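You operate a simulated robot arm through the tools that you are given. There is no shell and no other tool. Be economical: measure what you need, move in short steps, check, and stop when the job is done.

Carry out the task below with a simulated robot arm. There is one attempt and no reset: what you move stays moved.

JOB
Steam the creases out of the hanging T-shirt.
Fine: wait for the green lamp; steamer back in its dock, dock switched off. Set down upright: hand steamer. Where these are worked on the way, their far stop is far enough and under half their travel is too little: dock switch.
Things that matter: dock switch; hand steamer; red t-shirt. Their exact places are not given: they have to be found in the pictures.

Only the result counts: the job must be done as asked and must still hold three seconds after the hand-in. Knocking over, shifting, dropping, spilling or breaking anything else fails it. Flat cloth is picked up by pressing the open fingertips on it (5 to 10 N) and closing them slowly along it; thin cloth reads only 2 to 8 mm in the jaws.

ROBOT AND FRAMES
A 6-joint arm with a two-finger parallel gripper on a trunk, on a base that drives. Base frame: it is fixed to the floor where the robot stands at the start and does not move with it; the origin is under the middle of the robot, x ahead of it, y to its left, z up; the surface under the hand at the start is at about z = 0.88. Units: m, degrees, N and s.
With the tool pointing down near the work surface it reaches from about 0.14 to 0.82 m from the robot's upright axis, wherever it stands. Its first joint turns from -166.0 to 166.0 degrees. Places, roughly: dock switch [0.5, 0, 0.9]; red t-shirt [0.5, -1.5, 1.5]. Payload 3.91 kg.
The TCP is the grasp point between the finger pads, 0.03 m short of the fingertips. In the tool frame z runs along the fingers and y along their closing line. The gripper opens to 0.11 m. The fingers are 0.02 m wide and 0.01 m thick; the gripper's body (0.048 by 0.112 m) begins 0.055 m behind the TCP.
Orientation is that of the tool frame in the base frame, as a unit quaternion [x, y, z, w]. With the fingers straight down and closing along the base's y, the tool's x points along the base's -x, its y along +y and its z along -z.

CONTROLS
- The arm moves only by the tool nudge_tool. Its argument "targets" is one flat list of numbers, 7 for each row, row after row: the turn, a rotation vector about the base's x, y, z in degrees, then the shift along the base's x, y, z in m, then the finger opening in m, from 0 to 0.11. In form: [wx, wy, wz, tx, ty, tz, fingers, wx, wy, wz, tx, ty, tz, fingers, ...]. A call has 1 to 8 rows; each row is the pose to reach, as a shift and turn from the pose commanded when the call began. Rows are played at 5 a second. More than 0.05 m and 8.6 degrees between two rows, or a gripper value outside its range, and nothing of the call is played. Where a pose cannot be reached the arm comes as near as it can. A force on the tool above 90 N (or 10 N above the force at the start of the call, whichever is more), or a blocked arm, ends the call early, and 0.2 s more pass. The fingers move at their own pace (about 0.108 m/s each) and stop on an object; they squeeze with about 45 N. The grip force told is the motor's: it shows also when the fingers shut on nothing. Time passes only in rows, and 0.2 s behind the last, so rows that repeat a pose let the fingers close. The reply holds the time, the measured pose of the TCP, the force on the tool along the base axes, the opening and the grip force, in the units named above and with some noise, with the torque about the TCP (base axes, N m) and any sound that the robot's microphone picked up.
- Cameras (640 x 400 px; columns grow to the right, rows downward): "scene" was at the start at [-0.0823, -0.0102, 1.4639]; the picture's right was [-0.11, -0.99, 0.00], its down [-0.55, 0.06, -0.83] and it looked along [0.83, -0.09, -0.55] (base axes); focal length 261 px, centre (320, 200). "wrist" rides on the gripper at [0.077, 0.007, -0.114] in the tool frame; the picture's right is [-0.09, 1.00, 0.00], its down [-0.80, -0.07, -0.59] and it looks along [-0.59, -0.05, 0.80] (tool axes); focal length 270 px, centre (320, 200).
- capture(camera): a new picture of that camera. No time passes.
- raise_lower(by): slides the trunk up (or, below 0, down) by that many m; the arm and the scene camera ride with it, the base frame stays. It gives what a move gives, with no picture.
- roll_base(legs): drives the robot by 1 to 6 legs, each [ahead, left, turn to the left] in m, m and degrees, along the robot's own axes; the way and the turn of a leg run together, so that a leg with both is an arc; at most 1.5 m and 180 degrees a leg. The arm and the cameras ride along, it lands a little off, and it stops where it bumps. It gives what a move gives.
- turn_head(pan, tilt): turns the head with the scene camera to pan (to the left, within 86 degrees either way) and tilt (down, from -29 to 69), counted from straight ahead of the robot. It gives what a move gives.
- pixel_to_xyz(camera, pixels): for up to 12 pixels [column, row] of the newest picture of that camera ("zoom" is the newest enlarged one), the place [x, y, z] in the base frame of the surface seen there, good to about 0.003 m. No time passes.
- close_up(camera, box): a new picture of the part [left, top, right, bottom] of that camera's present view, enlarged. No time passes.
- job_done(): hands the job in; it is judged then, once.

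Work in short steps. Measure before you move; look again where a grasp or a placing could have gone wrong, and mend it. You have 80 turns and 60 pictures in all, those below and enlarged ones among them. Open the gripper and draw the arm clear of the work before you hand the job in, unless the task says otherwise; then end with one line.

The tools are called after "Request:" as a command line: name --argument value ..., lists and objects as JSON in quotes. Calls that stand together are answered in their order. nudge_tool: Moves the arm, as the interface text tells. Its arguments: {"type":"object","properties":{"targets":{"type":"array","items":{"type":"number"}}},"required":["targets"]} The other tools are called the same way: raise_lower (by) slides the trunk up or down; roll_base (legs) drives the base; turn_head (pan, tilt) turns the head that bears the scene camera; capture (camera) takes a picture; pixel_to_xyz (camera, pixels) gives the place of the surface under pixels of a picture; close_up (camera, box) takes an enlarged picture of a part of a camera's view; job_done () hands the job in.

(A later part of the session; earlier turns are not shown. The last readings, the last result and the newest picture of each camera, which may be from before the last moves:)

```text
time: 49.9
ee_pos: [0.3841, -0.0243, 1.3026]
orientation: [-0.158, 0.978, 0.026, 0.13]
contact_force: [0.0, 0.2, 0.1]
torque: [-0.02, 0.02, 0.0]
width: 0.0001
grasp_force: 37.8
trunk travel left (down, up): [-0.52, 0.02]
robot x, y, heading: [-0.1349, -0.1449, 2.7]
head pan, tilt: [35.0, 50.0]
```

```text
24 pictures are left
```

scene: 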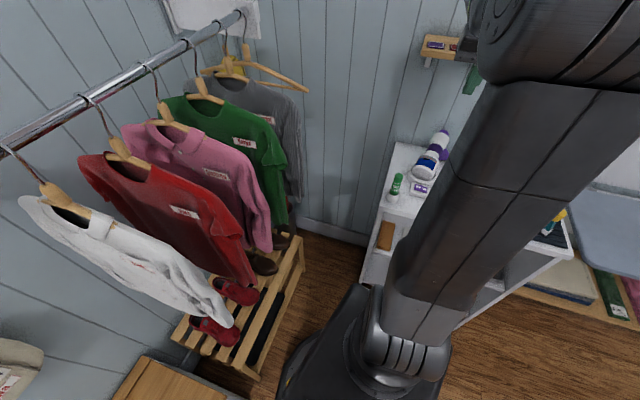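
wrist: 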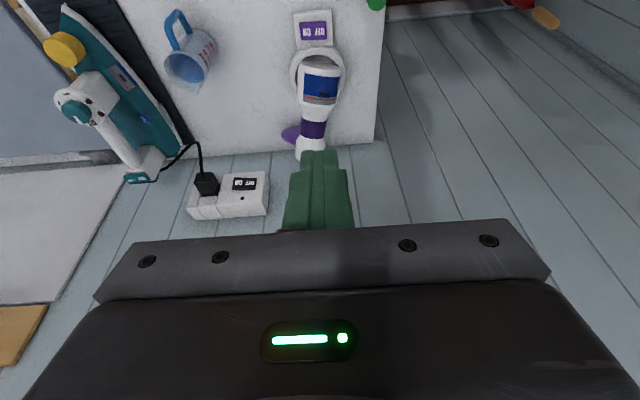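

By luck the steamer dropped back onto the dock, but it leans. I zoom in and measure how it lies.

Request:
close_up --camera "wrist" --box '[250, 0, 390, 180]'

Request:
close_up --camera "scene" --box '[370, 110, 490, 220]'

Request:
pixel_to_xyz --camera "wrist" --pixels '[[320, 90], [303, 85], [338, 92], [312, 128], [300, 128], [325, 130], [309, 145], [288, 134], [300, 70], [340, 70], [318, 60], [365, 130]]'

Request:
pixel_to_xyz --camera "scene" --pixels '[[428, 163], [436, 150], [441, 138], [444, 130], [424, 173], [447, 153], [440, 40], [420, 187]]'

```text
2.22 times, centred on (320, 90) of wrist
```

zoom: 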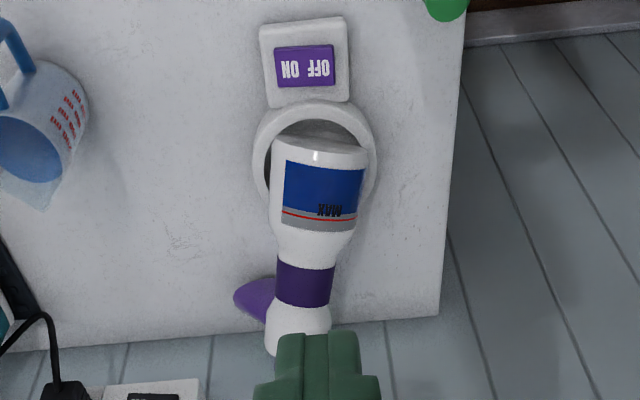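

```text
3.64 times, centred on (430, 165) of scene
```

zoom: 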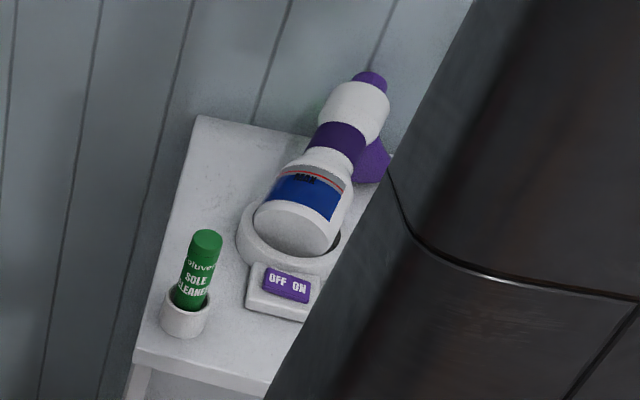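

```text
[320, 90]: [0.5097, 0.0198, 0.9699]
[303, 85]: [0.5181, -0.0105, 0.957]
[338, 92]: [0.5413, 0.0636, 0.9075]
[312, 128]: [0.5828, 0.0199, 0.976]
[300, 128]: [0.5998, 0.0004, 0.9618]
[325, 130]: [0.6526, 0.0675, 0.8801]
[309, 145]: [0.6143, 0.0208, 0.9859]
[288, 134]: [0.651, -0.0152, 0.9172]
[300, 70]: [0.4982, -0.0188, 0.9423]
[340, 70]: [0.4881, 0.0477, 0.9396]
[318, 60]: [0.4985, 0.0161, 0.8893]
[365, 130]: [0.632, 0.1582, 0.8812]
```

```text
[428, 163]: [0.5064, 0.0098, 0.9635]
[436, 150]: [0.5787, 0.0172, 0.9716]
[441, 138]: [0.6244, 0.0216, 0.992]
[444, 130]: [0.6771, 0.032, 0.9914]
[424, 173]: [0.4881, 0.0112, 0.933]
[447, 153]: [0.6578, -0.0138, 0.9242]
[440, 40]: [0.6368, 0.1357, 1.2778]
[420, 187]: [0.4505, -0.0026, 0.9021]
```

The steamer lies nearly flat on the dock rim. The band is at about (0.583,0.018,0.954), the axis runs along +x and rises about 15°, and the nozzle points right and down. I measure the shelf above it before planning a re-grasp.

Request:
pixel_to_xyz --camera "scene" --pixels '[[423, 43], [455, 43], [424, 54], [452, 60], [440, 50], [445, 36], [470, 80]]'

Request:
close_up --camera "scene" --box '[400, 20, 500, 100]'

```text
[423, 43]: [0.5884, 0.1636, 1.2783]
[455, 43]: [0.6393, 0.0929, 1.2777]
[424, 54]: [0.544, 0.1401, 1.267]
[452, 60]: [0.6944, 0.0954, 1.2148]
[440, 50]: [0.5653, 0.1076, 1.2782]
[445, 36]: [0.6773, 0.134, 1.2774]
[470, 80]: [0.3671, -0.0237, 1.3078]
```

```text
5.00 times, centred on (450, 60) of scene
```

zoom: 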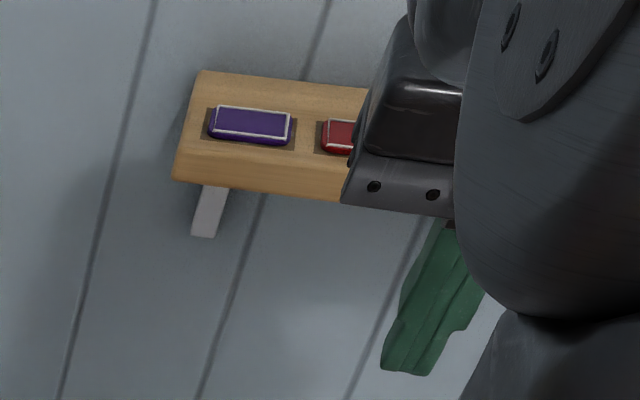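

The shelf's front edge is at x≈0.545 and its underside at 1.256, so I'll grasp with a modest forward tilt to keep the wrist clear. I lower the trunk back, undo the yaw, and open the fingers.

Request:
raise_lower --by -0.12

Request:
nudge_tool --targets '[0, -3, -7, 0.02, 0.01, 0, 0.06, 0, -7, -14, 0.05, 0.015, -0.02, 0.1, 0, -7, -15, 0.09, 0.025, -0.04, 0.1, 0, -7, -15, 0.13, 0.035, -0.06, 0.1]'

Request:
capture --camera "wrist"

```text
time: 51.4
ee_pos: [0.3834, -0.0247, 1.1814]
orientation: [-0.158, 0.979, 0.026, 0.129]
contact_force: [-0.3, 0.0, -0.1]
torque: [0.01, 0.01, -0.01]
width: 0.0001
grasp_force: 37.4
trunk travel left (down, up): [-0.4, 0.14]
robot x, y, heading: [-0.1337, -0.1429, 2.9]
head pan, tilt: [35.0, 50.0]
```

```text
time: 52.4
ee_pos: [0.5147, 0.0111, 1.122]
orientation: [-0.03, 0.981, -0.001, 0.191]
contact_force: [1.0, 0.1, 0.1]
torque: [-0.01, 0.0, 0.01]
width: 0.1
grasp_force: 0.1
trunk travel left (down, up): [-0.4, 0.14]
robot x, y, heading: [-0.1319, -0.1414, 2.5]
head pan, tilt: [35.0, 50.0]
```

```text
20 pictures are left
```

wrist: 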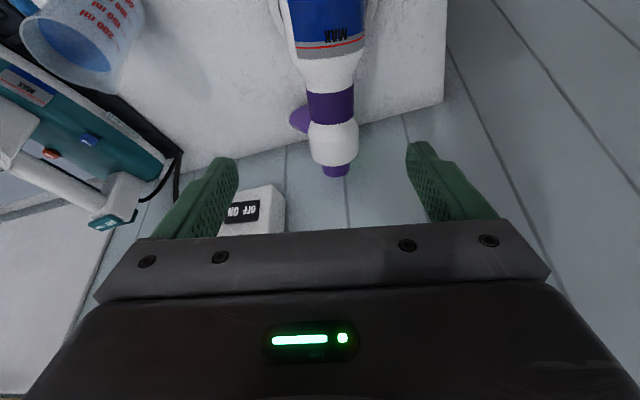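

The steamer lies between the fingers. I measure points along its axis once more before descending.

Request:
pixel_to_xyz --camera "wrist" --pixels '[[328, 20], [329, 60], [308, 100], [330, 103], [352, 100], [330, 93], [331, 115], [334, 140], [336, 172], [298, 118]]'

```text
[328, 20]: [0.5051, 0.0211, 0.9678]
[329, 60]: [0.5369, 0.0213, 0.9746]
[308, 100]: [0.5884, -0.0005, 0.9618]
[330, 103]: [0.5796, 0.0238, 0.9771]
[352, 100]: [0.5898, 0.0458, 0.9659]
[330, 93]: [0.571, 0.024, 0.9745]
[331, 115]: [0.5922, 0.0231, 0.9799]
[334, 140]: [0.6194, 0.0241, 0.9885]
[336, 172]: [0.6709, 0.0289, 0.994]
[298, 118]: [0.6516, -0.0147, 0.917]
```

The axis sits at y≈0.0225 and z≈0.954 by the band at x≈0.577. I descend onto it.

Request:
nudge_tool --targets '[0, 0, 0, 0.03, 0.006, -0.035, 0.1, 0, 0, 0, 0.05, 0.0115, -0.075, 0.1, 0, 0, 0, 0.062, 0.0115, -0.115, 0.1, 0, 0, 0, 0.062, 0.0115, -0.145, 0.1, 0, 0, 0, 0.062, 0.0115, -0.166, 0.1]'

Request:
nudge_tool --targets '[0, 0, 0, 0, 0, 0, 0.06, 0, 0, 0, 0, 0, 0, 0.03, 0, 0, 0, 0, 0, 0, 0.03, 0, 0, 0, 0, 0, 0, 0.03]'

Request:
capture --camera "wrist"

```text
time: 53.6
ee_pos: [0.5761, 0.0209, 0.9571]
orientation: [-0.031, 0.981, 0.0, 0.192]
contact_force: [0.5, 0.1, -1.5]
torque: [-0.05, 0.03, 0.0]
width: 0.0998
grasp_force: 0.0
trunk travel left (down, up): [-0.4, 0.14]
robot x, y, heading: [-0.1326, -0.1422, 2.6]
head pan, tilt: [35.0, 50.0]
```

```text
time: 54.6
ee_pos: [0.577, 0.022, 0.9575]
orientation: [-0.032, 0.981, 0.0, 0.192]
contact_force: [8.1, 6.5, 5.0]
torque: [0.06, 0.0, -0.08]
width: 0.052
grasp_force: 45.2
trunk travel left (down, up): [-0.4, 0.14]
robot x, y, heading: [-0.1338, -0.1415, 2.9]
head pan, tilt: [35.0, 50.0]
```

```text
19 pictures are left
```

wrist: 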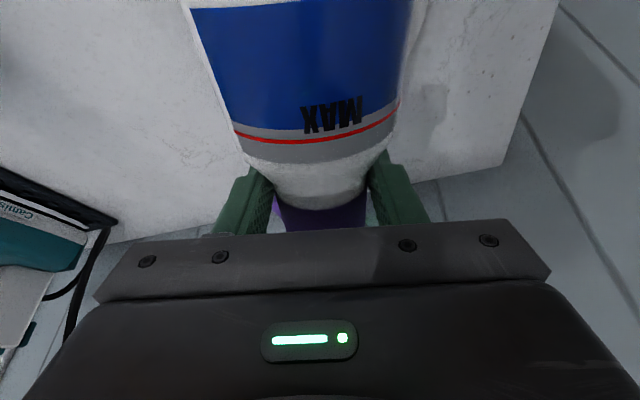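

The width of 0.052 shows the fingers catching the flare of the tank. I open, shift 9 mm towards the band's middle, and close again.

Request:
nudge_tool --targets '[0, 0, 0, 0, 0, 0, 0.07, 0, 0, 0, 0, 0, 0, 0.08, 0, 0, 0, 0.009, 0.001, 0.003, 0.08, 0, 0, 0, 0.009, 0.001, 0.003, 0.05, 0, 0, 0, 0.009, 0.001, 0.003, 0.03, 0, 0, 0, 0.009, 0.001, 0.003, 0.03, 0, 0, 0, 0.009, 0.001, 0.003, 0.03]'

```text
time: 56.2
ee_pos: [0.5847, 0.0223, 0.9588]
orientation: [-0.031, 0.981, -0.001, 0.191]
contact_force: [0.1, 1.9, -0.3]
torque: [0.07, -0.11, 0.0]
width: 0.0486
grasp_force: 45.2
trunk travel left (down, up): [-0.4, 0.14]
robot x, y, heading: [-0.1289, -0.1442, 3.1]
head pan, tilt: [35.0, 50.0]
```

The width is now 0.0486, the same as the first good grip. I lift, then pull back out from under the shelf.

Request:
nudge_tool --targets '[0, 0, 0, 0, 0, 0.02, 0.03, 0, 0, 0, -0.005, -0.005, 0.055, 0.03, 0, 0, 0, -0.035, -0.02, 0.085, 0.03, 0, 0, 0, -0.07, -0.035, 0.115, 0.03, 0, 0, 0, -0.105, -0.055, 0.14, 0.03, 0, 0, 0, -0.14, -0.075, 0.16, 0.03]'

Request:
capture --camera "wrist"

```text
time: 57.6
ee_pos: [0.4439, -0.0528, 1.1185]
orientation: [-0.031, 0.981, 0.001, 0.191]
contact_force: [-0.6, 0.4, -6.0]
torque: [0.04, -0.24, 0.01]
width: 0.0487
grasp_force: 45.1
trunk travel left (down, up): [-0.4, 0.14]
robot x, y, heading: [-0.1336, -0.1441, 2.8]
head pan, tilt: [35.0, 50.0]
```

```text
18 pictures are left
```

wrist: 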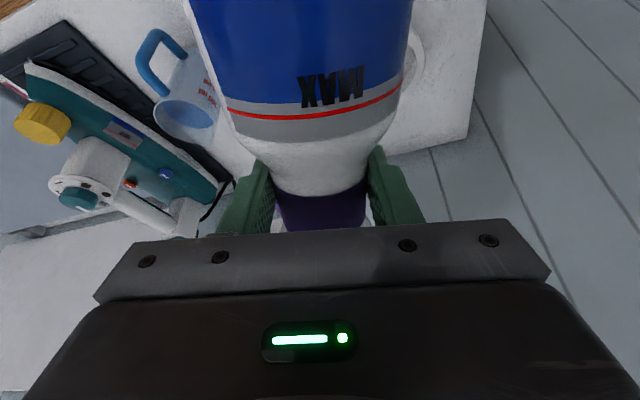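

It is held again (6 N). I rotate it upright in the open, turning -65° about y in 8 rows.

Request:
nudge_tool --targets '[0.5, -8, 0, 0.005, 0, 0, 0.03, 1, -16, 0, 0.01, 0, 0, 0.03, 1.5, -24, 0, 0.01, 0, 0, 0.03, 2, -32, 0, 0.01, 0, 0, 0.03, 2.5, -40, 0, 0.01, 0, 0, 0.03, 3, -48, 0, 0.01, 0, 0, 0.03, 3.5, -56, 0, 0.01, 0, 0, 0.03, 4, -64, 0, 0.01, 0, 0, 0.03]'

Request:
capture --camera "wrist"

```text
time: 59.4
ee_pos: [0.4457, -0.0056, 1.1135]
orientation: [-0.01, 0.733, 0.006, 0.681]
contact_force: [-0.8, -0.7, -6.3]
torque: [0.02, 0.07, 0.02]
width: 0.0488
grasp_force: 45.3
out of reach, approached as far as the arm can: row 5, 6, 7, 8
trunk travel left (down, up): [-0.4, 0.14]
robot x, y, heading: [-0.1332, -0.1396, 2.6]
head pan, tilt: [35.0, 50.0]
```

```text
17 pictures are left
```

wrist: 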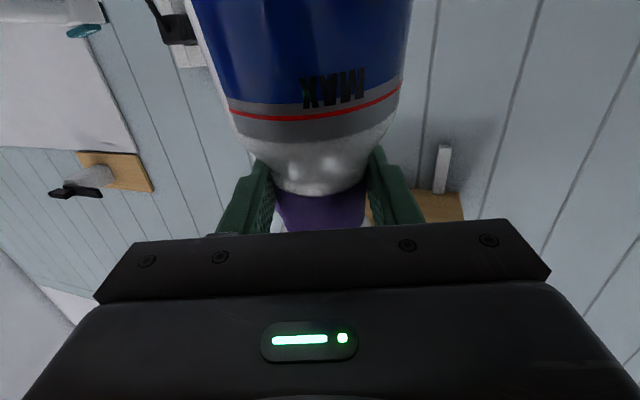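

It is nearly upright at 86° of tool tilt, so it leans about 12° forward. I yaw the tool about 52° left in the open so the camera side misses the switch and bottle when re-docking.

Request:
nudge_tool --targets '[0, 0, 7.5, 0.01, 0.0, 0, 0.03, 0, 0, 15, 0.015, 0.005, 0, 0.03, 0, 0, 22.5, 0.02, 0.01, 0, 0.03, 0, 0, 30, 0.026, 0.02, 0, 0.03, 0, 0, 37.5, 0.026, 0.023, 0, 0.03, 0, 0, 45, 0.026, 0.023, 0, 0.03, 0, 0, 52, 0.026, 0.023, 0, 0.03]'

```text
time: 61.0
ee_pos: [0.3902, 0.1776, 1.1393]
orientation: [-0.123, 0.728, 0.141, 0.66]
contact_force: [-4.4, 6.1, -6.8]
torque: [0.1, 0.05, -0.31]
width: 0.0485
grasp_force: 44.7
out of reach, approached as far as the arm can: row 1, 2, 3, 4, 5, 6, 7
trunk travel left (down, up): [-0.4, 0.14]
robot x, y, heading: [-0.1357, -0.145, 3.0]
head pan, tilt: [35.0, 50.0]
```

The arm can't make that yaw so close in. I shift the base 0.2 m right to give the arm room, then re-read the pose.

Request:
roll_base --legs '[[-0.02, -0.2, 0]]'

Request:
nudge_tool --targets '[0, 0, 0, 0.03, 0.0, 0, 0.03, 0, 0, 0, 0.06, 0.0, 0, 0.03]'

```text
time: 62.6
ee_pos: [0.3847, -0.0331, 1.1395]
orientation: [-0.119, 0.728, 0.143, 0.66]
contact_force: [-0.6, 0.6, -5.9]
torque: [-0.04, 0.04, 0.01]
width: 0.0486
grasp_force: 45.3
trunk travel left (down, up): [-0.4, 0.14]
robot x, y, heading: [-0.1421, -0.349, 3.0]
head pan, tilt: [35.0, 50.0]
```

```text
time: 63.2
ee_pos: [0.4363, -0.0161, 1.136]
orientation: [-0.115, 0.731, 0.139, 0.658]
contact_force: [0.3, 0.3, -5.9]
torque: [-0.01, 0.07, 0.01]
width: 0.0483
grasp_force: 45.4
out of reach, approached as far as the arm can: row 1, 2
trunk travel left (down, up): [-0.4, 0.14]
robot x, y, heading: [-0.1391, -0.3476, 2.7]
head pan, tilt: [35.0, 50.0]
```

The pose is (0.436,-0.016,1.136) with yaw 18°. I move towards a place above the dock, turning slightly more left, and watch whether it stays in reach.

Request:
nudge_tool --targets '[0, 0, 5, 0.03, 0.01, 0, 0.03, 0, 0, 10, 0.05, 0.025, -0.01, 0.03, 0, 0, 15, 0.075, 0.035, -0.02, 0.03]'

Request:
capture --camera "wrist"

```text
time: 64.0
ee_pos: [0.4635, 0.1204, 1.1298]
orientation: [-0.156, 0.732, 0.208, 0.629]
contact_force: [0.8, 2.4, -9.8]
torque: [0.09, -0.1, -0.11]
width: 0.0484
grasp_force: 45.0
out of reach, approached as far as the arm can: row 1, 2, 3
trunk travel left (down, up): [-0.4, 0.14]
robot x, y, heading: [-0.1406, -0.3449, 2.9]
head pan, tilt: [35.0, 50.0]
```

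```text
16 pictures are left
```

wrist: 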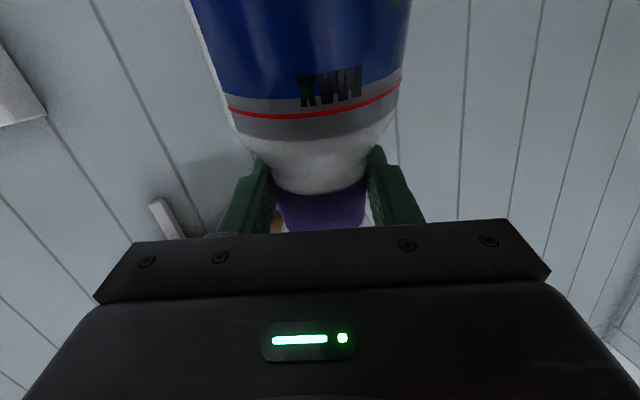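

At this height the arm can't hold the tool that level, and the TCP drifts left. I ease the tilt back and move right over the clear table, then I'll lower the trunk so the forearm can lie flatter.

Request:
nudge_tool --targets '[-2, 4, -4, -0.01, -0.03, 0, 0.03, -4, 8, -8, -0.02, -0.06, 0.0, 0.03, -6, 12, -12, -0.03, -0.09, 0.0, 0.03, -8, 16, -16, -0.04, -0.12, 0.01, 0.03, -10, 20, -20, -0.04, -0.15, 0.01, 0.03, -12, 24, -22, -0.04, -0.18, 0.01, 0.03]'

```text
time: 65.4
ee_pos: [0.4214, -0.0672, 1.1493]
orientation: [-0.03, 0.878, 0.038, 0.476]
contact_force: [0.1, 0.0, -5.1]
torque: [-0.03, -0.08, -0.02]
width: 0.0488
grasp_force: 44.9
trunk travel left (down, up): [-0.4, 0.14]
robot x, y, heading: [-0.1408, -0.3445, 2.8]
head pan, tilt: [35.0, 50.0]
```

The pose is reached exactly at 57° tilt. I lower the trunk 0.1 m, raise the arm by as much, and repeat, keeping the tool at a safe height.

Request:
raise_lower --by -0.1

Request:
nudge_tool --targets '[0, 0, 0, 0, 0, 0.04, 0.03, 0, 0, 0, 0, 0, 0.08, 0.03, 0, 0, 0, 0, 0, 0.12, 0.03]'

Request:
raise_lower --by -0.12

Request:
nudge_tool --targets '[0, 0, 0, 0, 0, 0.04, 0.03, 0, 0, 0, 0, 0, 0.08, 0.03, 0, -7, 0, 0.0, 0, 0.09, 0.03, 0, -14, 0, 0.0, 0, 0.09, 0.03, 0, -21, 0, 0.0, 0, 0.09, 0.03, 0, -28, 0, 0.0, 0, 0.09, 0.03]'

```text
time: 66.8
ee_pos: [0.4216, -0.0675, 1.0486]
orientation: [-0.031, 0.877, 0.039, 0.478]
contact_force: [0.2, -0.3, -5.8]
torque: [-0.01, -0.07, 0.02]
width: 0.0484
grasp_force: 45.0
trunk travel left (down, up): [-0.3, 0.24]
robot x, y, heading: [-0.1395, -0.3524, 2.8]
head pan, tilt: [35.0, 50.0]
```

```text
time: 67.6
ee_pos: [0.4239, -0.0685, 1.1681]
orientation: [-0.029, 0.878, 0.037, 0.477]
contact_force: [0.2, 0.7, -5.9]
torque: [-0.04, -0.1, 0.0]
width: 0.0486
grasp_force: 45.3
trunk travel left (down, up): [-0.3, 0.24]
robot x, y, heading: [-0.1414, -0.349, 2.6]
head pan, tilt: [35.0, 50.0]
```

```text
time: 69.1
ee_pos: [0.423, -0.0673, 1.0474]
orientation: [-0.03, 0.877, 0.038, 0.478]
contact_force: [0.1, -1.0, -6.2]
torque: [-0.01, -0.05, 0.01]
width: 0.0486
grasp_force: 45.1
trunk travel left (down, up): [-0.18, 0.36]
robot x, y, heading: [-0.1399, -0.3453, 2.9]
head pan, tilt: [35.0, 50.0]
```

```text
time: 70.5
ee_pos: [0.4222, -0.0682, 1.1387]
orientation: [-0.039, 0.736, 0.03, 0.676]
contact_force: [0.0, 0.6, -4.8]
torque: [-0.01, 0.04, 0.0]
width: 0.0487
grasp_force: 45.2
trunk travel left (down, up): [-0.18, 0.36]
robot x, y, heading: [-0.1432, -0.3478, 2.9]
head pan, tilt: [35.0, 50.0]
```

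The lower trunk solves it: 85° tilt is fully reached. Now I yaw left by 48°.

Request:
nudge_tool --targets '[0, 0, 8, 0, 0, 0, 0.03, 0, 0, 16, 0, 0, 0, 0.03, 0, 0, 24, 0, 0, 0, 0.03, 0, 0, 32, 0, 0, 0, 0.03, 0, 0, 40, 0, 0, 0, 0.03, 0, 0, 48, 0, 0, 0, 0.03]'

Request:
capture --camera "wrist"

Request:
turn_head --pan 20 --tilt 40

Request:
capture --camera "scene"

```text
time: 71.9
ee_pos: [0.4217, -0.0683, 1.1383]
orientation: [-0.335, 0.656, 0.302, 0.605]
contact_force: [-0.2, 0.4, -6.3]
torque: [-0.03, 0.05, -0.01]
width: 0.0485
grasp_force: 44.9
out of reach, approached as far as the arm can: row 3, 4
trunk travel left (down, up): [-0.18, 0.36]
robot x, y, heading: [-0.1417, -0.3504, 2.6]
head pan, tilt: [35.0, 50.0]
```

```text
15 pictures are left
```

wrist: 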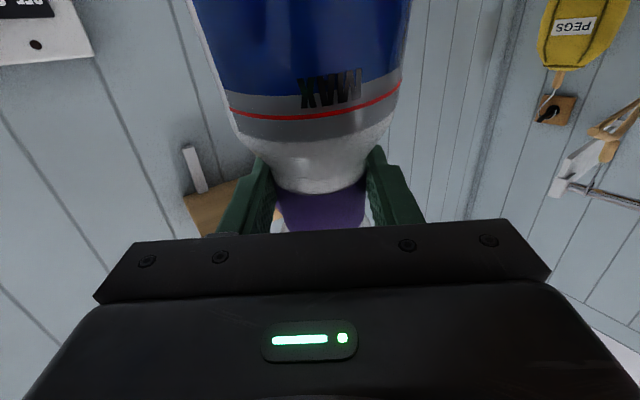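

```text
time: 72.6
ee_pos: [0.4227, -0.0675, 1.138]
orientation: [-0.334, 0.657, 0.301, 0.605]
contact_force: [-0.2, 0.2, -6.0]
torque: [-0.06, 0.06, 0.01]
width: 0.0486
grasp_force: 45.4
trunk travel left (down, up): [-0.18, 0.36]
robot x, y, heading: [-0.1451, -0.3437, 2.7]
head pan, tilt: [20.0, 40.0]
```

```text
14 pictures are left
```

scene: 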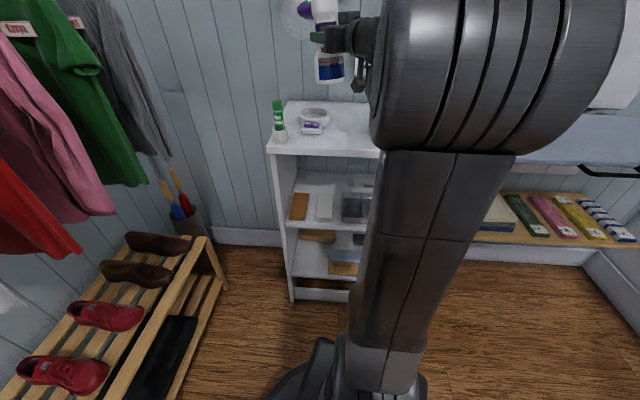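

The scene camera now sees both the held steamer (328,60) and the empty dock (312,118). I zoom and measure both.

Request:
close_up --camera "scene" --box '[260, 0, 400, 140]'

Request:
pixel_to_xyz --camera "scene" --pixels '[[301, 114], [325, 112], [313, 107], [313, 119], [313, 113], [318, 80], [340, 78], [329, 82], [328, 60], [320, 15], [305, 8]]'

```text
2.86 times, centred on (330, 70) of scene
```

zoom: 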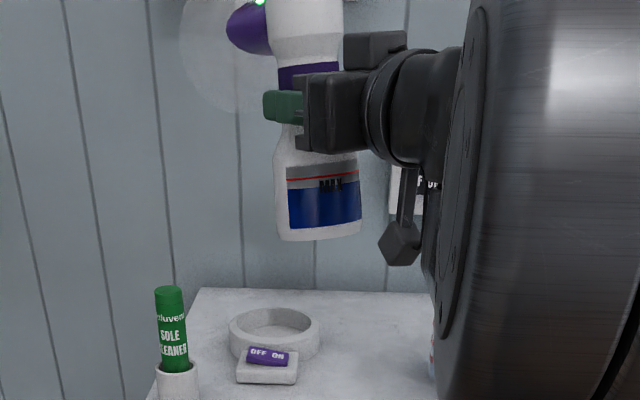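

```text
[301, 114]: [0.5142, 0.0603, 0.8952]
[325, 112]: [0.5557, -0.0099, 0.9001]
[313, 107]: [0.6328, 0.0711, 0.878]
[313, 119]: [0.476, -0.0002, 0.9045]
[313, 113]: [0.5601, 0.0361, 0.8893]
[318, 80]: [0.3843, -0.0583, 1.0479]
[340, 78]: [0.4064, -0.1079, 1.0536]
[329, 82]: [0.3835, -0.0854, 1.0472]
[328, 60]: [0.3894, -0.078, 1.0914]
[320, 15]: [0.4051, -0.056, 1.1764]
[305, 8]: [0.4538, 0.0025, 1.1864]
```

The steamer is hot: the lamp is green and steam is puffing out. Its head points nearly along the tool, so it can be used directly. I turn the tool back straight, back away from the table, and turn towards the shirt.

Request:
nudge_tool --targets '[0, 0, -8, -0.01, -0.03, 0, 0.03, 0, 0, -16, -0.02, -0.06, 0, 0.03, 0, 0, -24, -0.02, -0.1, 0, 0.03, 0, 0, -32, -0.02, -0.14, 0, 0.03, 0, 0, -40, 0, -0.18, 0, 0.03, 0, 0, -47, 0.0, -0.22, 0, 0.03]'

Request:
roll_base --legs '[[-0.3, 0, 0], [0, 0, -72]]'

Request:
turn_head --pan 35 --tilt 25

Request:
capture --camera "scene"

```text
time: 74.0
ee_pos: [0.3991, -0.2169, 1.1161]
orientation: [-0.028, 0.748, 0.079, 0.658]
contact_force: [-1.8, 4.9, -8.7]
torque: [0.0, -0.07, -0.23]
width: 0.0484
grasp_force: 44.8
out of reach, approached as far as the arm can: row 5, 6
trunk travel left (down, up): [-0.18, 0.36]
robot x, y, heading: [-0.139, -0.3431, 2.6]
head pan, tilt: [20.0, 40.0]
```

```text
time: 79.2
ee_pos: [-0.1486, -0.838, 1.1153]
orientation: [0.417, 0.621, -0.325, 0.578]
contact_force: [0.3, -0.1, -5.7]
torque: [0.06, 0.04, 0.02]
width: 0.0482
grasp_force: 45.2
trunk travel left (down, up): [-0.18, 0.36]
robot x, y, heading: [-0.4394, -0.3609, -69.8]
head pan, tilt: [20.0, 40.0]
```

```text
time: 80.0
ee_pos: [-0.1484, -0.8362, 1.1153]
orientation: [0.417, 0.622, -0.325, 0.578]
contact_force: [-0.6, -0.5, -6.1]
torque: [0.02, 0.03, 0.0]
width: 0.0483
grasp_force: 45.3
trunk travel left (down, up): [-0.18, 0.36]
robot x, y, heading: [-0.4397, -0.36, -69.8]
head pan, tilt: [35.0, 25.0]
```

```text
12 pictures are left
```

scene: 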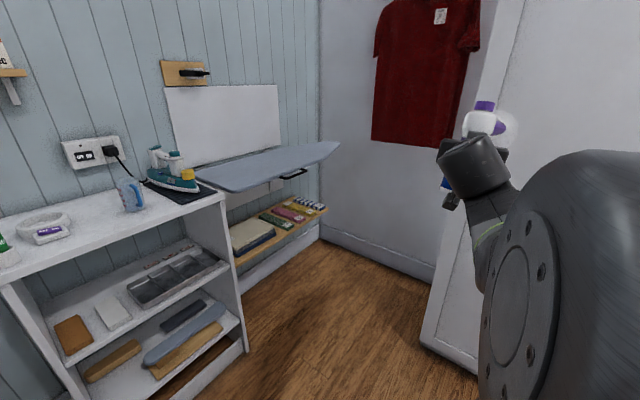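

The way is clear. I measure the board and shelf edges and the cupboard corner to place the robot.

Request:
pixel_to_xyz --camera "scene" --pixels '[[240, 190], [300, 176], [338, 150], [240, 262], [325, 211], [422, 340], [470, 375], [320, 240], [430, 278], [242, 345], [420, 60], [498, 128]]'

```text
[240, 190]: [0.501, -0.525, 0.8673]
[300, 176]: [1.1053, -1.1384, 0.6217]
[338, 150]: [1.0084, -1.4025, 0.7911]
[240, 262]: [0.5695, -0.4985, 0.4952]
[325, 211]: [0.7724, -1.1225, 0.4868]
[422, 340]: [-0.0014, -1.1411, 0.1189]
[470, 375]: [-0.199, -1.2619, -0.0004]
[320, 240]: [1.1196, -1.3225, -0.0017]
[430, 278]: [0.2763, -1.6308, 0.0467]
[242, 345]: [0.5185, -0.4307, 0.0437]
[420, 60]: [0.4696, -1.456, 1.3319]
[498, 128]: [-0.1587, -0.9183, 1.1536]
```

The aim is a robot stand at about (0.225,-0.76), facing the shirt, clear of the board edge and the cupboard corner. I drive diagonally, leaving the nozzle about 10 cm short of the cloth.

Request:
roll_base --legs '[[0.3, 0.243, 0], [0.29, 0.243, 0]]'

Request:
turn_head --pan 20 --tilt 0

Request:
capture --camera "scene"

```text
time: 84.4
ee_pos: [0.5111, -1.2177, 1.1141]
orientation: [0.416, 0.622, -0.325, 0.578]
contact_force: [-0.9, -0.4, -6.4]
torque: [0.02, 0.02, 0.02]
width: 0.0488
grasp_force: 44.5
trunk travel left (down, up): [-0.18, 0.36]
robot x, y, heading: [0.219, -0.7473, -69.4]
head pan, tilt: [35.0, 25.0]
```

```text
time: 85.3
ee_pos: [0.5112, -1.2192, 1.1156]
orientation: [0.417, 0.622, -0.325, 0.578]
contact_force: [0.3, -0.6, -6.3]
torque: [0.05, 0.01, 0.01]
width: 0.0485
grasp_force: 44.8
trunk travel left (down, up): [-0.18, 0.36]
robot x, y, heading: [0.2187, -0.7436, -69.2]
head pan, tilt: [20.0, 0.0]
```

```text
11 pictures are left
```

scene: 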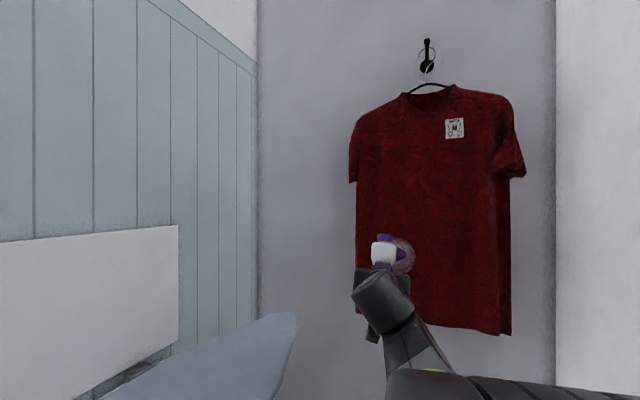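

The shirt is fully in view at (430,210), with the steam puff at (405,255). I measure a grid on the cloth and the nozzle.

Request:
pixel_to_xyz --camera "scene" --pixels '[[365, 130], [430, 120], [500, 125], [365, 200], [430, 200], [495, 220], [450, 290], [500, 325], [430, 320], [360, 175], [515, 165], [384, 239]]'

Request:
close_up --camera "scene" --box '[340, 80, 540, 340]'

```text
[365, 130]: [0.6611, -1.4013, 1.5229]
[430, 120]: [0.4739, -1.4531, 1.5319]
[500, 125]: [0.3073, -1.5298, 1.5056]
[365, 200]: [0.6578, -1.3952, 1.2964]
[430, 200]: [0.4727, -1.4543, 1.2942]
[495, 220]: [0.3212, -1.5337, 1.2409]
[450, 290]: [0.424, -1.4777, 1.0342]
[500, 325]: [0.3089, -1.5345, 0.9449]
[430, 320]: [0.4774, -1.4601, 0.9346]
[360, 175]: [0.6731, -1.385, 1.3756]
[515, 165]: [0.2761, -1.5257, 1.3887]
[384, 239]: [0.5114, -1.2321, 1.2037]
```

```text
1.54 times, centred on (440, 210) of scene
```

zoom: 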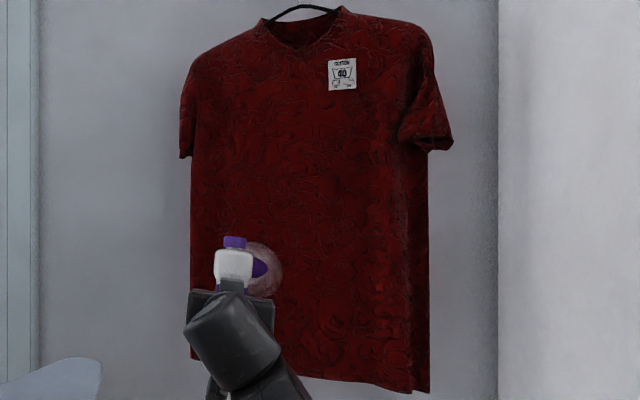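

The creases show as a texture on the cloth. I move the nozzle to the left column of the shirt, about 3 cm off, then stroke vertically using the trunk and check the effect.

Request:
nudge_tool --targets '[0, 0, 0, 0.03, -0.015, 0, 0.03, 0, 0, 0, 0.06, -0.03, 0, 0.03, 0, 0, 0, 0.085, -0.049, 0, 0.03]'

Request:
raise_lower --by -0.17

Request:
raise_lower --by 0.35

Request:
close_up --camera "scene" --box '[240, 60, 560, 400]'

```text
time: 86.1
ee_pos: [0.5946, -1.2677, 1.1139]
orientation: [0.417, 0.621, -0.325, 0.578]
contact_force: [-0.1, 0.2, -6.5]
torque: [0.03, 0.05, 0.02]
width: 0.0485
grasp_force: 44.3
trunk travel left (down, up): [-0.18, 0.36]
robot x, y, heading: [0.2217, -0.7383, -69.6]
head pan, tilt: [20.0, 0.0]
```

```text
time: 88.0
ee_pos: [0.595, -1.2687, 0.9441]
orientation: [0.418, 0.621, -0.326, 0.577]
contact_force: [0.4, 0.9, -6.3]
torque: [0.05, 0.06, -0.03]
width: 0.0486
grasp_force: 45.2
trunk travel left (down, up): [-0.01, 0.53]
robot x, y, heading: [0.2172, -0.7396, -69.6]
head pan, tilt: [20.0, 0.0]
```

```text
time: 91.4
ee_pos: [0.5952, -1.2683, 1.2941]
orientation: [0.419, 0.621, -0.325, 0.577]
contact_force: [-0.1, 0.5, -5.9]
torque: [0.01, 0.02, 0.02]
width: 0.0487
grasp_force: 44.5
trunk travel left (down, up): [-0.36, 0.18]
robot x, y, heading: [0.2175, -0.7406, -69.4]
head pan, tilt: [20.0, 0.0]
```

```text
1.18 times, centred on (400, 230) of scene
```

zoom: 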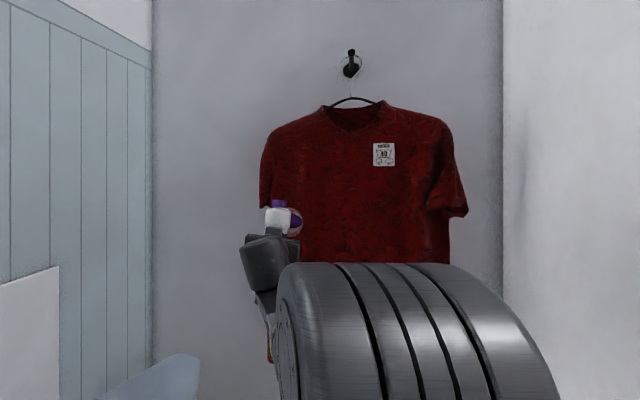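

The camera rides with the trunk, so the view shifts. I finish this column to the top, step 6 cm right, and stroke down, then check for the change.

Request:
raise_lower --by 0.17

Request:
nudge_tool --targets '[0, 0, 0, 0, 0, 0.04, 0.03, 0, 0, 0, 0, 0, 0.07, 0.03, 0, 0, 0, -0.028, -0.011, 0.07, 0.03, 0, 0, 0, -0.056, -0.021, 0.07, 0.03, 0, 0, 0, -0.056, -0.021, 0.03, 0.03, 0, 0, 0, -0.056, -0.021, 0.0, 0.03]'

Request:
raise_lower --by -0.52

Request:
nudge_tool --targets '[0, 0, 0, -0.028, -0.011, 0, 0.03, 0, 0, 0, -0.056, -0.021, 0, 0.03]'

Request:
capture --camera "scene"

```text
time: 93.3
ee_pos: [0.5955, -1.2676, 1.4643]
orientation: [0.418, 0.621, -0.325, 0.578]
contact_force: [0.0, -0.4, -7.2]
torque: [0.03, 0.03, 0.02]
width: 0.0484
grasp_force: 45.0
trunk travel left (down, up): [-0.53, 0.01]
robot x, y, heading: [0.2191, -0.7455, -69.4]
head pan, tilt: [20.0, 0.0]
```

```text
time: 94.7
ee_pos: [0.5396, -1.2901, 1.4841]
orientation: [0.417, 0.622, -0.325, 0.578]
contact_force: [0.1, 0.5, -5.7]
torque: [0.0, 0.02, -0.03]
width: 0.0485
grasp_force: 45.1
out of reach, approached as far as the arm can: row 6
trunk travel left (down, up): [-0.53, 0.01]
robot x, y, heading: [0.2198, -0.7395, -69.6]
head pan, tilt: [20.0, 0.0]
```

```text
refused: -0.52 is not a number from -0.4 to 0.4
```

```text
time: 95.3
ee_pos: [0.5134, -1.3004, 1.4947]
orientation: [0.418, 0.619, -0.327, 0.579]
contact_force: [-0.2, -0.3, -6.8]
torque: [0.05, 0.07, 0.03]
width: 0.0486
grasp_force: 45.2
out of reach, approached as far as the arm can: row 1, 2
trunk travel left (down, up): [-0.53, 0.01]
robot x, y, heading: [0.2243, -0.7384, -69.5]
head pan, tilt: [20.0, 0.0]
```

```text
8 pictures are left
```

scene: 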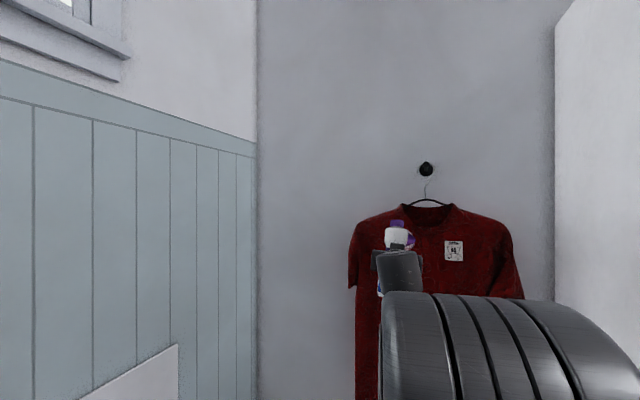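

The arm nears a wrist singularity when going right, so I'll shift columns by driving the base sideways. I stroke this column down first and check the crease effect from the low camera.

Request:
raise_lower --by -0.4

Request:
raise_lower --by -0.13

Request:
close_up --camera "scene" --box '[340, 30, 540, 300]'

```text
time: 99.2
ee_pos: [0.5143, -1.3005, 1.0945]
orientation: [0.418, 0.619, -0.327, 0.578]
contact_force: [-0.8, -0.3, -7.1]
torque: [0.04, 0.04, 0.02]
width: 0.0488
grasp_force: 45.0
trunk travel left (down, up): [-0.13, 0.41]
robot x, y, heading: [0.2188, -0.7444, -69.6]
head pan, tilt: [20.0, 0.0]
```

```text
time: 100.8
ee_pos: [0.5149, -1.3003, 0.9639]
orientation: [0.418, 0.619, -0.328, 0.578]
contact_force: [0.7, 0.1, -6.7]
torque: [0.01, 0.04, 0.04]
width: 0.0485
grasp_force: 44.5
trunk travel left (down, up): [0.0, 0.54]
robot x, y, heading: [0.2213, -0.7421, -69.5]
head pan, tilt: [20.0, 0.0]
```

```text
1.48 times, centred on (440, 165) of scene
```

zoom: 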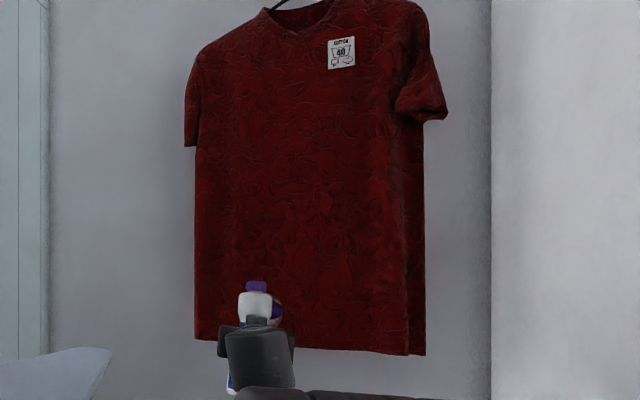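

The left strip looks smoother, but creases remain elsewhere, so the stroke works when close. I move 2 cm nearer, cover the hem too, and stroke up again.

Request:
nudge_tool --targets '[0, 0, 0, 0.007, -0.019, -0.03, 0.03, 0, 0, 0, 0.007, -0.019, -0.06, 0.03, 0, 0, 0, 0.03, -0.011, -0.07, 0.03, 0, 0, 0, 0.054, -0.002, -0.07, 0.03, 0, 0, 0, 0.03, -0.011, -0.07, 0.03, 0, 0, 0, 0.007, -0.019, -0.05, 0.03, 0, 0, 0, 0.007, -0.019, -0.02, 0.03, 0, 0, 0, 0.007, -0.019, 0, 0.03]'

Request:
raise_lower --by 0.4

Request:
raise_lower --by 0.13

Request:
roll_base --legs '[[0, -0.055, 0]]'

Request:
raise_lower --by -0.4

Request:
raise_lower --by -0.13

```text
time: 102.5
ee_pos: [0.522, -1.3179, 0.9653]
orientation: [0.418, 0.619, -0.328, 0.578]
contact_force: [0.4, -0.3, -5.8]
torque: [0.08, 0.05, -0.02]
width: 0.0488
grasp_force: 45.0
out of reach, approached as far as the arm can: row 1, 2, 3, 5, 6, 7
trunk travel left (down, up): [0.0, 0.54]
robot x, y, heading: [0.221, -0.746, -69.5]
head pan, tilt: [20.0, 0.0]
```

```text
time: 106.4
ee_pos: [0.5228, -1.318, 1.3652]
orientation: [0.419, 0.619, -0.327, 0.578]
contact_force: [-0.2, -0.2, -6.1]
torque: [0.06, 0.11, 0.03]
width: 0.0486
grasp_force: 44.9
trunk travel left (down, up): [-0.4, 0.14]
robot x, y, heading: [0.2236, -0.744, -69.6]
head pan, tilt: [20.0, 0.0]
```

```text
time: 108.0
ee_pos: [0.5225, -1.3185, 1.4945]
orientation: [0.418, 0.619, -0.328, 0.579]
contact_force: [-0.2, -0.2, -6.3]
torque: [0.03, 0.04, 0.03]
width: 0.0487
grasp_force: 45.0
trunk travel left (down, up): [-0.53, 0.01]
robot x, y, heading: [0.2187, -0.7422, -69.2]
head pan, tilt: [20.0, 0.0]
```

```text
time: 108.9
ee_pos: [0.4694, -1.3379, 1.4957]
orientation: [0.418, 0.619, -0.326, 0.579]
contact_force: [-1.2, -0.3, -6.6]
torque: [0.03, 0.03, 0.04]
width: 0.0487
grasp_force: 45.6
trunk travel left (down, up): [-0.53, 0.01]
robot x, y, heading: [0.1706, -0.7645, -69.6]
head pan, tilt: [20.0, 0.0]
```

```text
time: 112.7
ee_pos: [0.471, -1.3386, 1.0954]
orientation: [0.419, 0.619, -0.327, 0.578]
contact_force: [-0.1, -0.3, -6.3]
torque: [0.05, 0.05, 0.02]
width: 0.0485
grasp_force: 44.6
trunk travel left (down, up): [-0.13, 0.41]
robot x, y, heading: [0.1725, -0.7665, -69.5]
head pan, tilt: [20.0, 0.0]
```

```text
time: 114.3
ee_pos: [0.4717, -1.3375, 0.9655]
orientation: [0.419, 0.619, -0.327, 0.578]
contact_force: [-0.4, -0.5, -6.0]
torque: [0.05, 0.03, 0.02]
width: 0.0483
grasp_force: 45.2
trunk travel left (down, up): [0.0, 0.54]
robot x, y, heading: [0.1679, -0.762, -69.2]
head pan, tilt: [20.0, 0.0]
```

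The column at s≈+0.04 is done at about 2 cm gap. I continue rightwards with the base shifts: up at -0.017, down at -0.07.

Request:
roll_base --legs '[[0, -0.055, 0]]'

Request:
raise_lower --by 0.4

Request:
raise_lower --by 0.13

Request:
roll_base --legs '[[0, -0.055, 0]]'

Request:
raise_lower --by -0.4

Request:
raise_lower --by -0.13

Request:
close_up --camera "scene" --box '[300, 10, 540, 310]'

```text
time: 115.3
ee_pos: [0.42, -1.3563, 0.965]
orientation: [0.418, 0.619, -0.327, 0.579]
contact_force: [0.7, 0.3, -6.1]
torque: [0.04, 0.05, -0.02]
width: 0.0487
grasp_force: 45.0
trunk travel left (down, up): [0.0, 0.54]
robot x, y, heading: [0.1183, -0.7818, -69.5]
head pan, tilt: [20.0, 0.0]
```

```text
time: 119.1
ee_pos: [0.4203, -1.3571, 1.3641]
orientation: [0.419, 0.619, -0.327, 0.578]
contact_force: [0.8, -0.1, -6.2]
torque: [0.05, 0.01, 0.01]
width: 0.0486
grasp_force: 44.9
trunk travel left (down, up): [-0.4, 0.14]
robot x, y, heading: [0.1217, -0.7797, -69.5]
head pan, tilt: [20.0, 0.0]
```

```text
time: 120.7
ee_pos: [0.4203, -1.3564, 1.4954]
orientation: [0.418, 0.619, -0.328, 0.578]
contact_force: [0.3, -0.2, -6.1]
torque: [0.04, 0.07, -0.03]
width: 0.0485
grasp_force: 45.0
trunk travel left (down, up): [-0.53, 0.01]
robot x, y, heading: [0.1176, -0.7824, -69.5]
head pan, tilt: [20.0, 0.0]
```

```text
time: 121.6
ee_pos: [0.3683, -1.3764, 1.4953]
orientation: [0.419, 0.618, -0.328, 0.578]
contact_force: [-1.0, -0.2, -6.5]
torque: [0.06, 0.05, 0.03]
width: 0.0485
grasp_force: 45.2
trunk travel left (down, up): [-0.53, 0.01]
robot x, y, heading: [0.0626, -0.7984, -69.6]
head pan, tilt: [20.0, 0.0]
```

```text
time: 125.5
ee_pos: [0.369, -1.377, 1.0946]
orientation: [0.418, 0.62, -0.326, 0.579]
contact_force: [0.1, -0.8, -6.5]
torque: [0.01, 0.03, -0.01]
width: 0.0485
grasp_force: 45.2
trunk travel left (down, up): [-0.13, 0.41]
robot x, y, heading: [0.069, -0.801, -69.4]
head pan, tilt: [20.0, 0.0]
```

```text
time: 127.0
ee_pos: [0.3677, -1.3774, 0.9655]
orientation: [0.418, 0.62, -0.327, 0.579]
contact_force: [0.5, 0.5, -6.0]
torque: [0.02, 0.05, -0.04]
width: 0.0485
grasp_force: 45.3
trunk travel left (down, up): [0.0, 0.54]
robot x, y, heading: [0.069, -0.8012, -69.5]
head pan, tilt: [20.0, 0.0]
```

```text
1.33 times, centred on (420, 160) of scene
```

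zoom: 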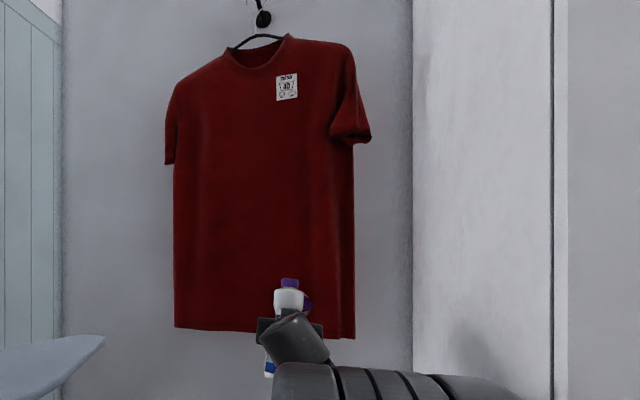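

The cloth looks smooth all over. For safety I add one more column on the right side, then look once more while backing off.

Request:
roll_base --legs '[[0, -0.05, 0]]'

Request:
raise_lower --by 0.4

Request:
raise_lower --by 0.13

Request:
raise_lower --by -0.4

Request:
roll_base --legs '[[-0.15, 0.05, 0]]'

Request:
close_up --camera "scene" --box '[320, 60, 540, 340]'

```text
time: 128.0
ee_pos: [0.3217, -1.393, 0.9655]
orientation: [0.417, 0.62, -0.327, 0.579]
contact_force: [-0.4, -0.2, -5.6]
torque: [0.05, 0.06, 0.02]
width: 0.0487
grasp_force: 45.0
trunk travel left (down, up): [0.0, 0.54]
robot x, y, heading: [0.019, -0.8161, -69.5]
head pan, tilt: [20.0, 0.0]
```

```text
time: 131.8
ee_pos: [0.3214, -1.3939, 1.3656]
orientation: [0.418, 0.62, -0.327, 0.578]
contact_force: [0.2, 0.2, -7.2]
torque: [0.02, 0.07, 0.01]
width: 0.0484
grasp_force: 44.7
trunk travel left (down, up): [-0.4, 0.14]
robot x, y, heading: [0.0179, -0.818, -69.2]
head pan, tilt: [20.0, 0.0]
```

```text
time: 133.4
ee_pos: [0.3224, -1.394, 1.4949]
orientation: [0.418, 0.619, -0.327, 0.578]
contact_force: [-0.6, -0.1, -5.6]
torque: [0.03, 0.06, 0.03]
width: 0.0485
grasp_force: 45.4
trunk travel left (down, up): [-0.53, 0.01]
robot x, y, heading: [0.0176, -0.82, -69.6]
head pan, tilt: [20.0, 0.0]
```

```text
time: 137.2
ee_pos: [0.3209, -1.3935, 1.0957]
orientation: [0.419, 0.619, -0.327, 0.578]
contact_force: [-0.1, -0.4, -6.2]
torque: [0.07, 0.06, 0.02]
width: 0.0485
grasp_force: 45.4
trunk travel left (down, up): [-0.13, 0.41]
robot x, y, heading: [0.0207, -0.8145, -69.6]
head pan, tilt: [20.0, 0.0]
```

```text
time: 138.6
ee_pos: [0.3166, -1.2356, 1.0953]
orientation: [0.418, 0.62, -0.327, 0.578]
contact_force: [-0.6, 0.0, -6.5]
torque: [0.02, 0.04, 0.0]
width: 0.0485
grasp_force: 45.2
trunk travel left (down, up): [-0.13, 0.41]
robot x, y, heading: [0.0152, -0.6614, -69.3]
head pan, tilt: [20.0, 0.0]
```

```text
1.43 times, centred on (430, 200) of scene
```

zoom: 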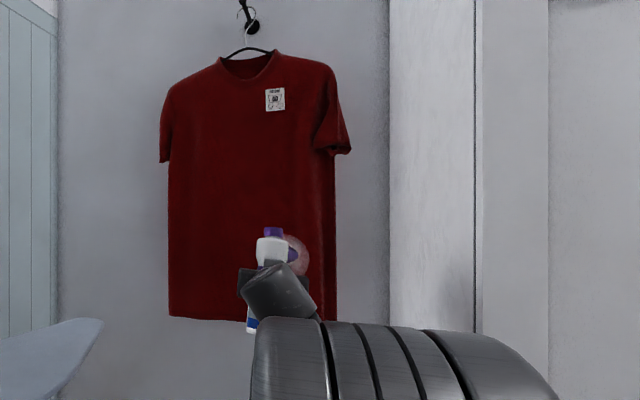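

The T-shirt is smooth. Now back to the dock: I back off the way I came, turn left, and drive to the earlier stance.

Request:
roll_base --legs '[[-0.441, -0.32, 0], [0, 0, 72]]'

Request:
raise_lower --by 0.04

```text
time: 144.9
ee_pos: [0.1974, -0.2493, 1.095]
orientation: [-0.026, 0.747, 0.075, 0.66]
contact_force: [-0.3, 0.4, -6.2]
torque: [-0.01, 0.1, -0.02]
width: 0.0484
grasp_force: 45.0
trunk travel left (down, up): [-0.13, 0.41]
robot x, y, heading: [-0.4441, -0.357, 2.7]
head pan, tilt: [20.0, 0.0]
```

```text
time: 145.7
ee_pos: [0.1955, -0.249, 1.1342]
orientation: [-0.027, 0.746, 0.075, 0.661]
contact_force: [0.3, -0.6, -6.8]
torque: [-0.01, 0.1, 0.01]
width: 0.0485
grasp_force: 44.1
trunk travel left (down, up): [-0.17, 0.37]
robot x, y, heading: [-0.4453, -0.3591, 2.4]
head pan, tilt: [20.0, 0.0]
```

In the free space here I yaw the tool 50° left and bring it to the arm pose that worked before, so it won't pass low over the mug.

Request:
nudge_tool --targets '[0, 0, 0, -0.02, 0.03, 0, 0.03, 0, 0, 4, -0.04, 0.07, 0, 0.03, 0, 0, 8, -0.06, 0.11, 0, 0.03, 0, 0, 16, -0.08, 0.15, 0, 0.03, 0, 0, 24, -0.08, 0.17, 0, 0.03, 0, 0, 32, -0.08, 0.17, 0, 0.03, 0, 0, 40, -0.08, 0.17, 0, 0.03, 0, 0, 48, -0.08, 0.17, 0, 0.03]'

Request:
nudge_tool --targets '[0, 0, 2, 0, 0, 0, 0.03, 0, 0, 2, 0, 0, 0, 0.03]'

```text
time: 147.5
ee_pos: [0.1168, -0.0791, 1.135]
orientation: [-0.328, 0.671, 0.338, 0.572]
contact_force: [-0.4, 0.3, -6.1]
torque: [-0.08, 0.02, -0.03]
width: 0.0486
grasp_force: 45.0
out of reach, approached as far as the arm can: row 2, 3, 5
trunk travel left (down, up): [-0.17, 0.37]
robot x, y, heading: [-0.4451, -0.3581, 2.7]
head pan, tilt: [20.0, 0.0]
```

```text
time: 148.1
ee_pos: [0.1156, -0.0781, 1.1352]
orientation: [-0.339, 0.666, 0.348, 0.566]
contact_force: [0.1, -0.4, -6.3]
torque: [-0.07, 0.02, 0.01]
width: 0.0485
grasp_force: 44.8
trunk travel left (down, up): [-0.17, 0.37]
robot x, y, heading: [-0.4445, -0.3584, 2.8]
head pan, tilt: [20.0, 0.0]
```

The tool pose is as before. I lower 3 cm to stay under the shelf and drive forward to bring the steamer in front of the dock.

Request:
raise_lower --by -0.03

Request:
roll_base --legs '[[0.35, 0.04, 0]]'

Request:
turn_head --pan 22 --tilt 30

Request:
close_up --camera "scene" --box '[220, 60, 420, 260]'

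```text
time: 148.9
ee_pos: [0.1158, -0.0799, 1.1046]
orientation: [-0.339, 0.666, 0.347, 0.566]
contact_force: [0.3, -0.4, -6.4]
torque: [-0.07, 0.05, -0.01]
width: 0.0487
grasp_force: 45.0
trunk travel left (down, up): [-0.14, 0.4]
robot x, y, heading: [-0.445, -0.3559, 2.6]
head pan, tilt: [20.0, 0.0]
```

```text
time: 151.2
ee_pos: [0.4627, -0.024, 1.1046]
orientation: [-0.338, 0.666, 0.346, 0.567]
contact_force: [-0.4, 0.5, -5.7]
torque: [-0.1, 0.03, 0.0]
width: 0.0486
grasp_force: 44.6
trunk travel left (down, up): [-0.14, 0.4]
robot x, y, heading: [-0.0998, -0.3024, 2.2]
head pan, tilt: [20.0, 0.0]
```

```text
time: 152.1
ee_pos: [0.4626, -0.0253, 1.105]
orientation: [-0.339, 0.666, 0.347, 0.566]
contact_force: [0.3, -0.5, -6.4]
torque: [-0.12, 0.08, 0.01]
width: 0.0485
grasp_force: 45.1
trunk travel left (down, up): [-0.14, 0.4]
robot x, y, heading: [-0.1007, -0.3007, 2.5]
head pan, tilt: [22.0, 30.0]
```

```text
2.00 times, centred on (320, 160) of scene
```

zoom: 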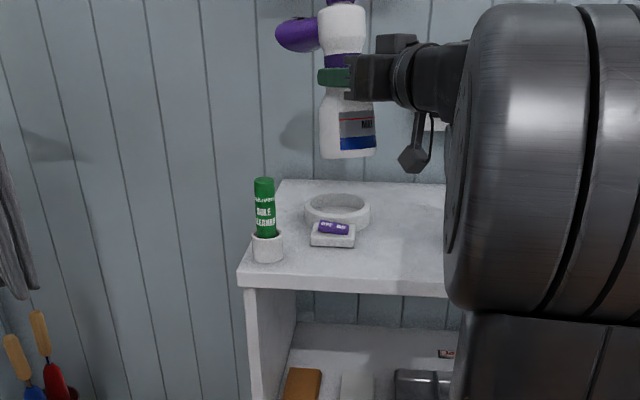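

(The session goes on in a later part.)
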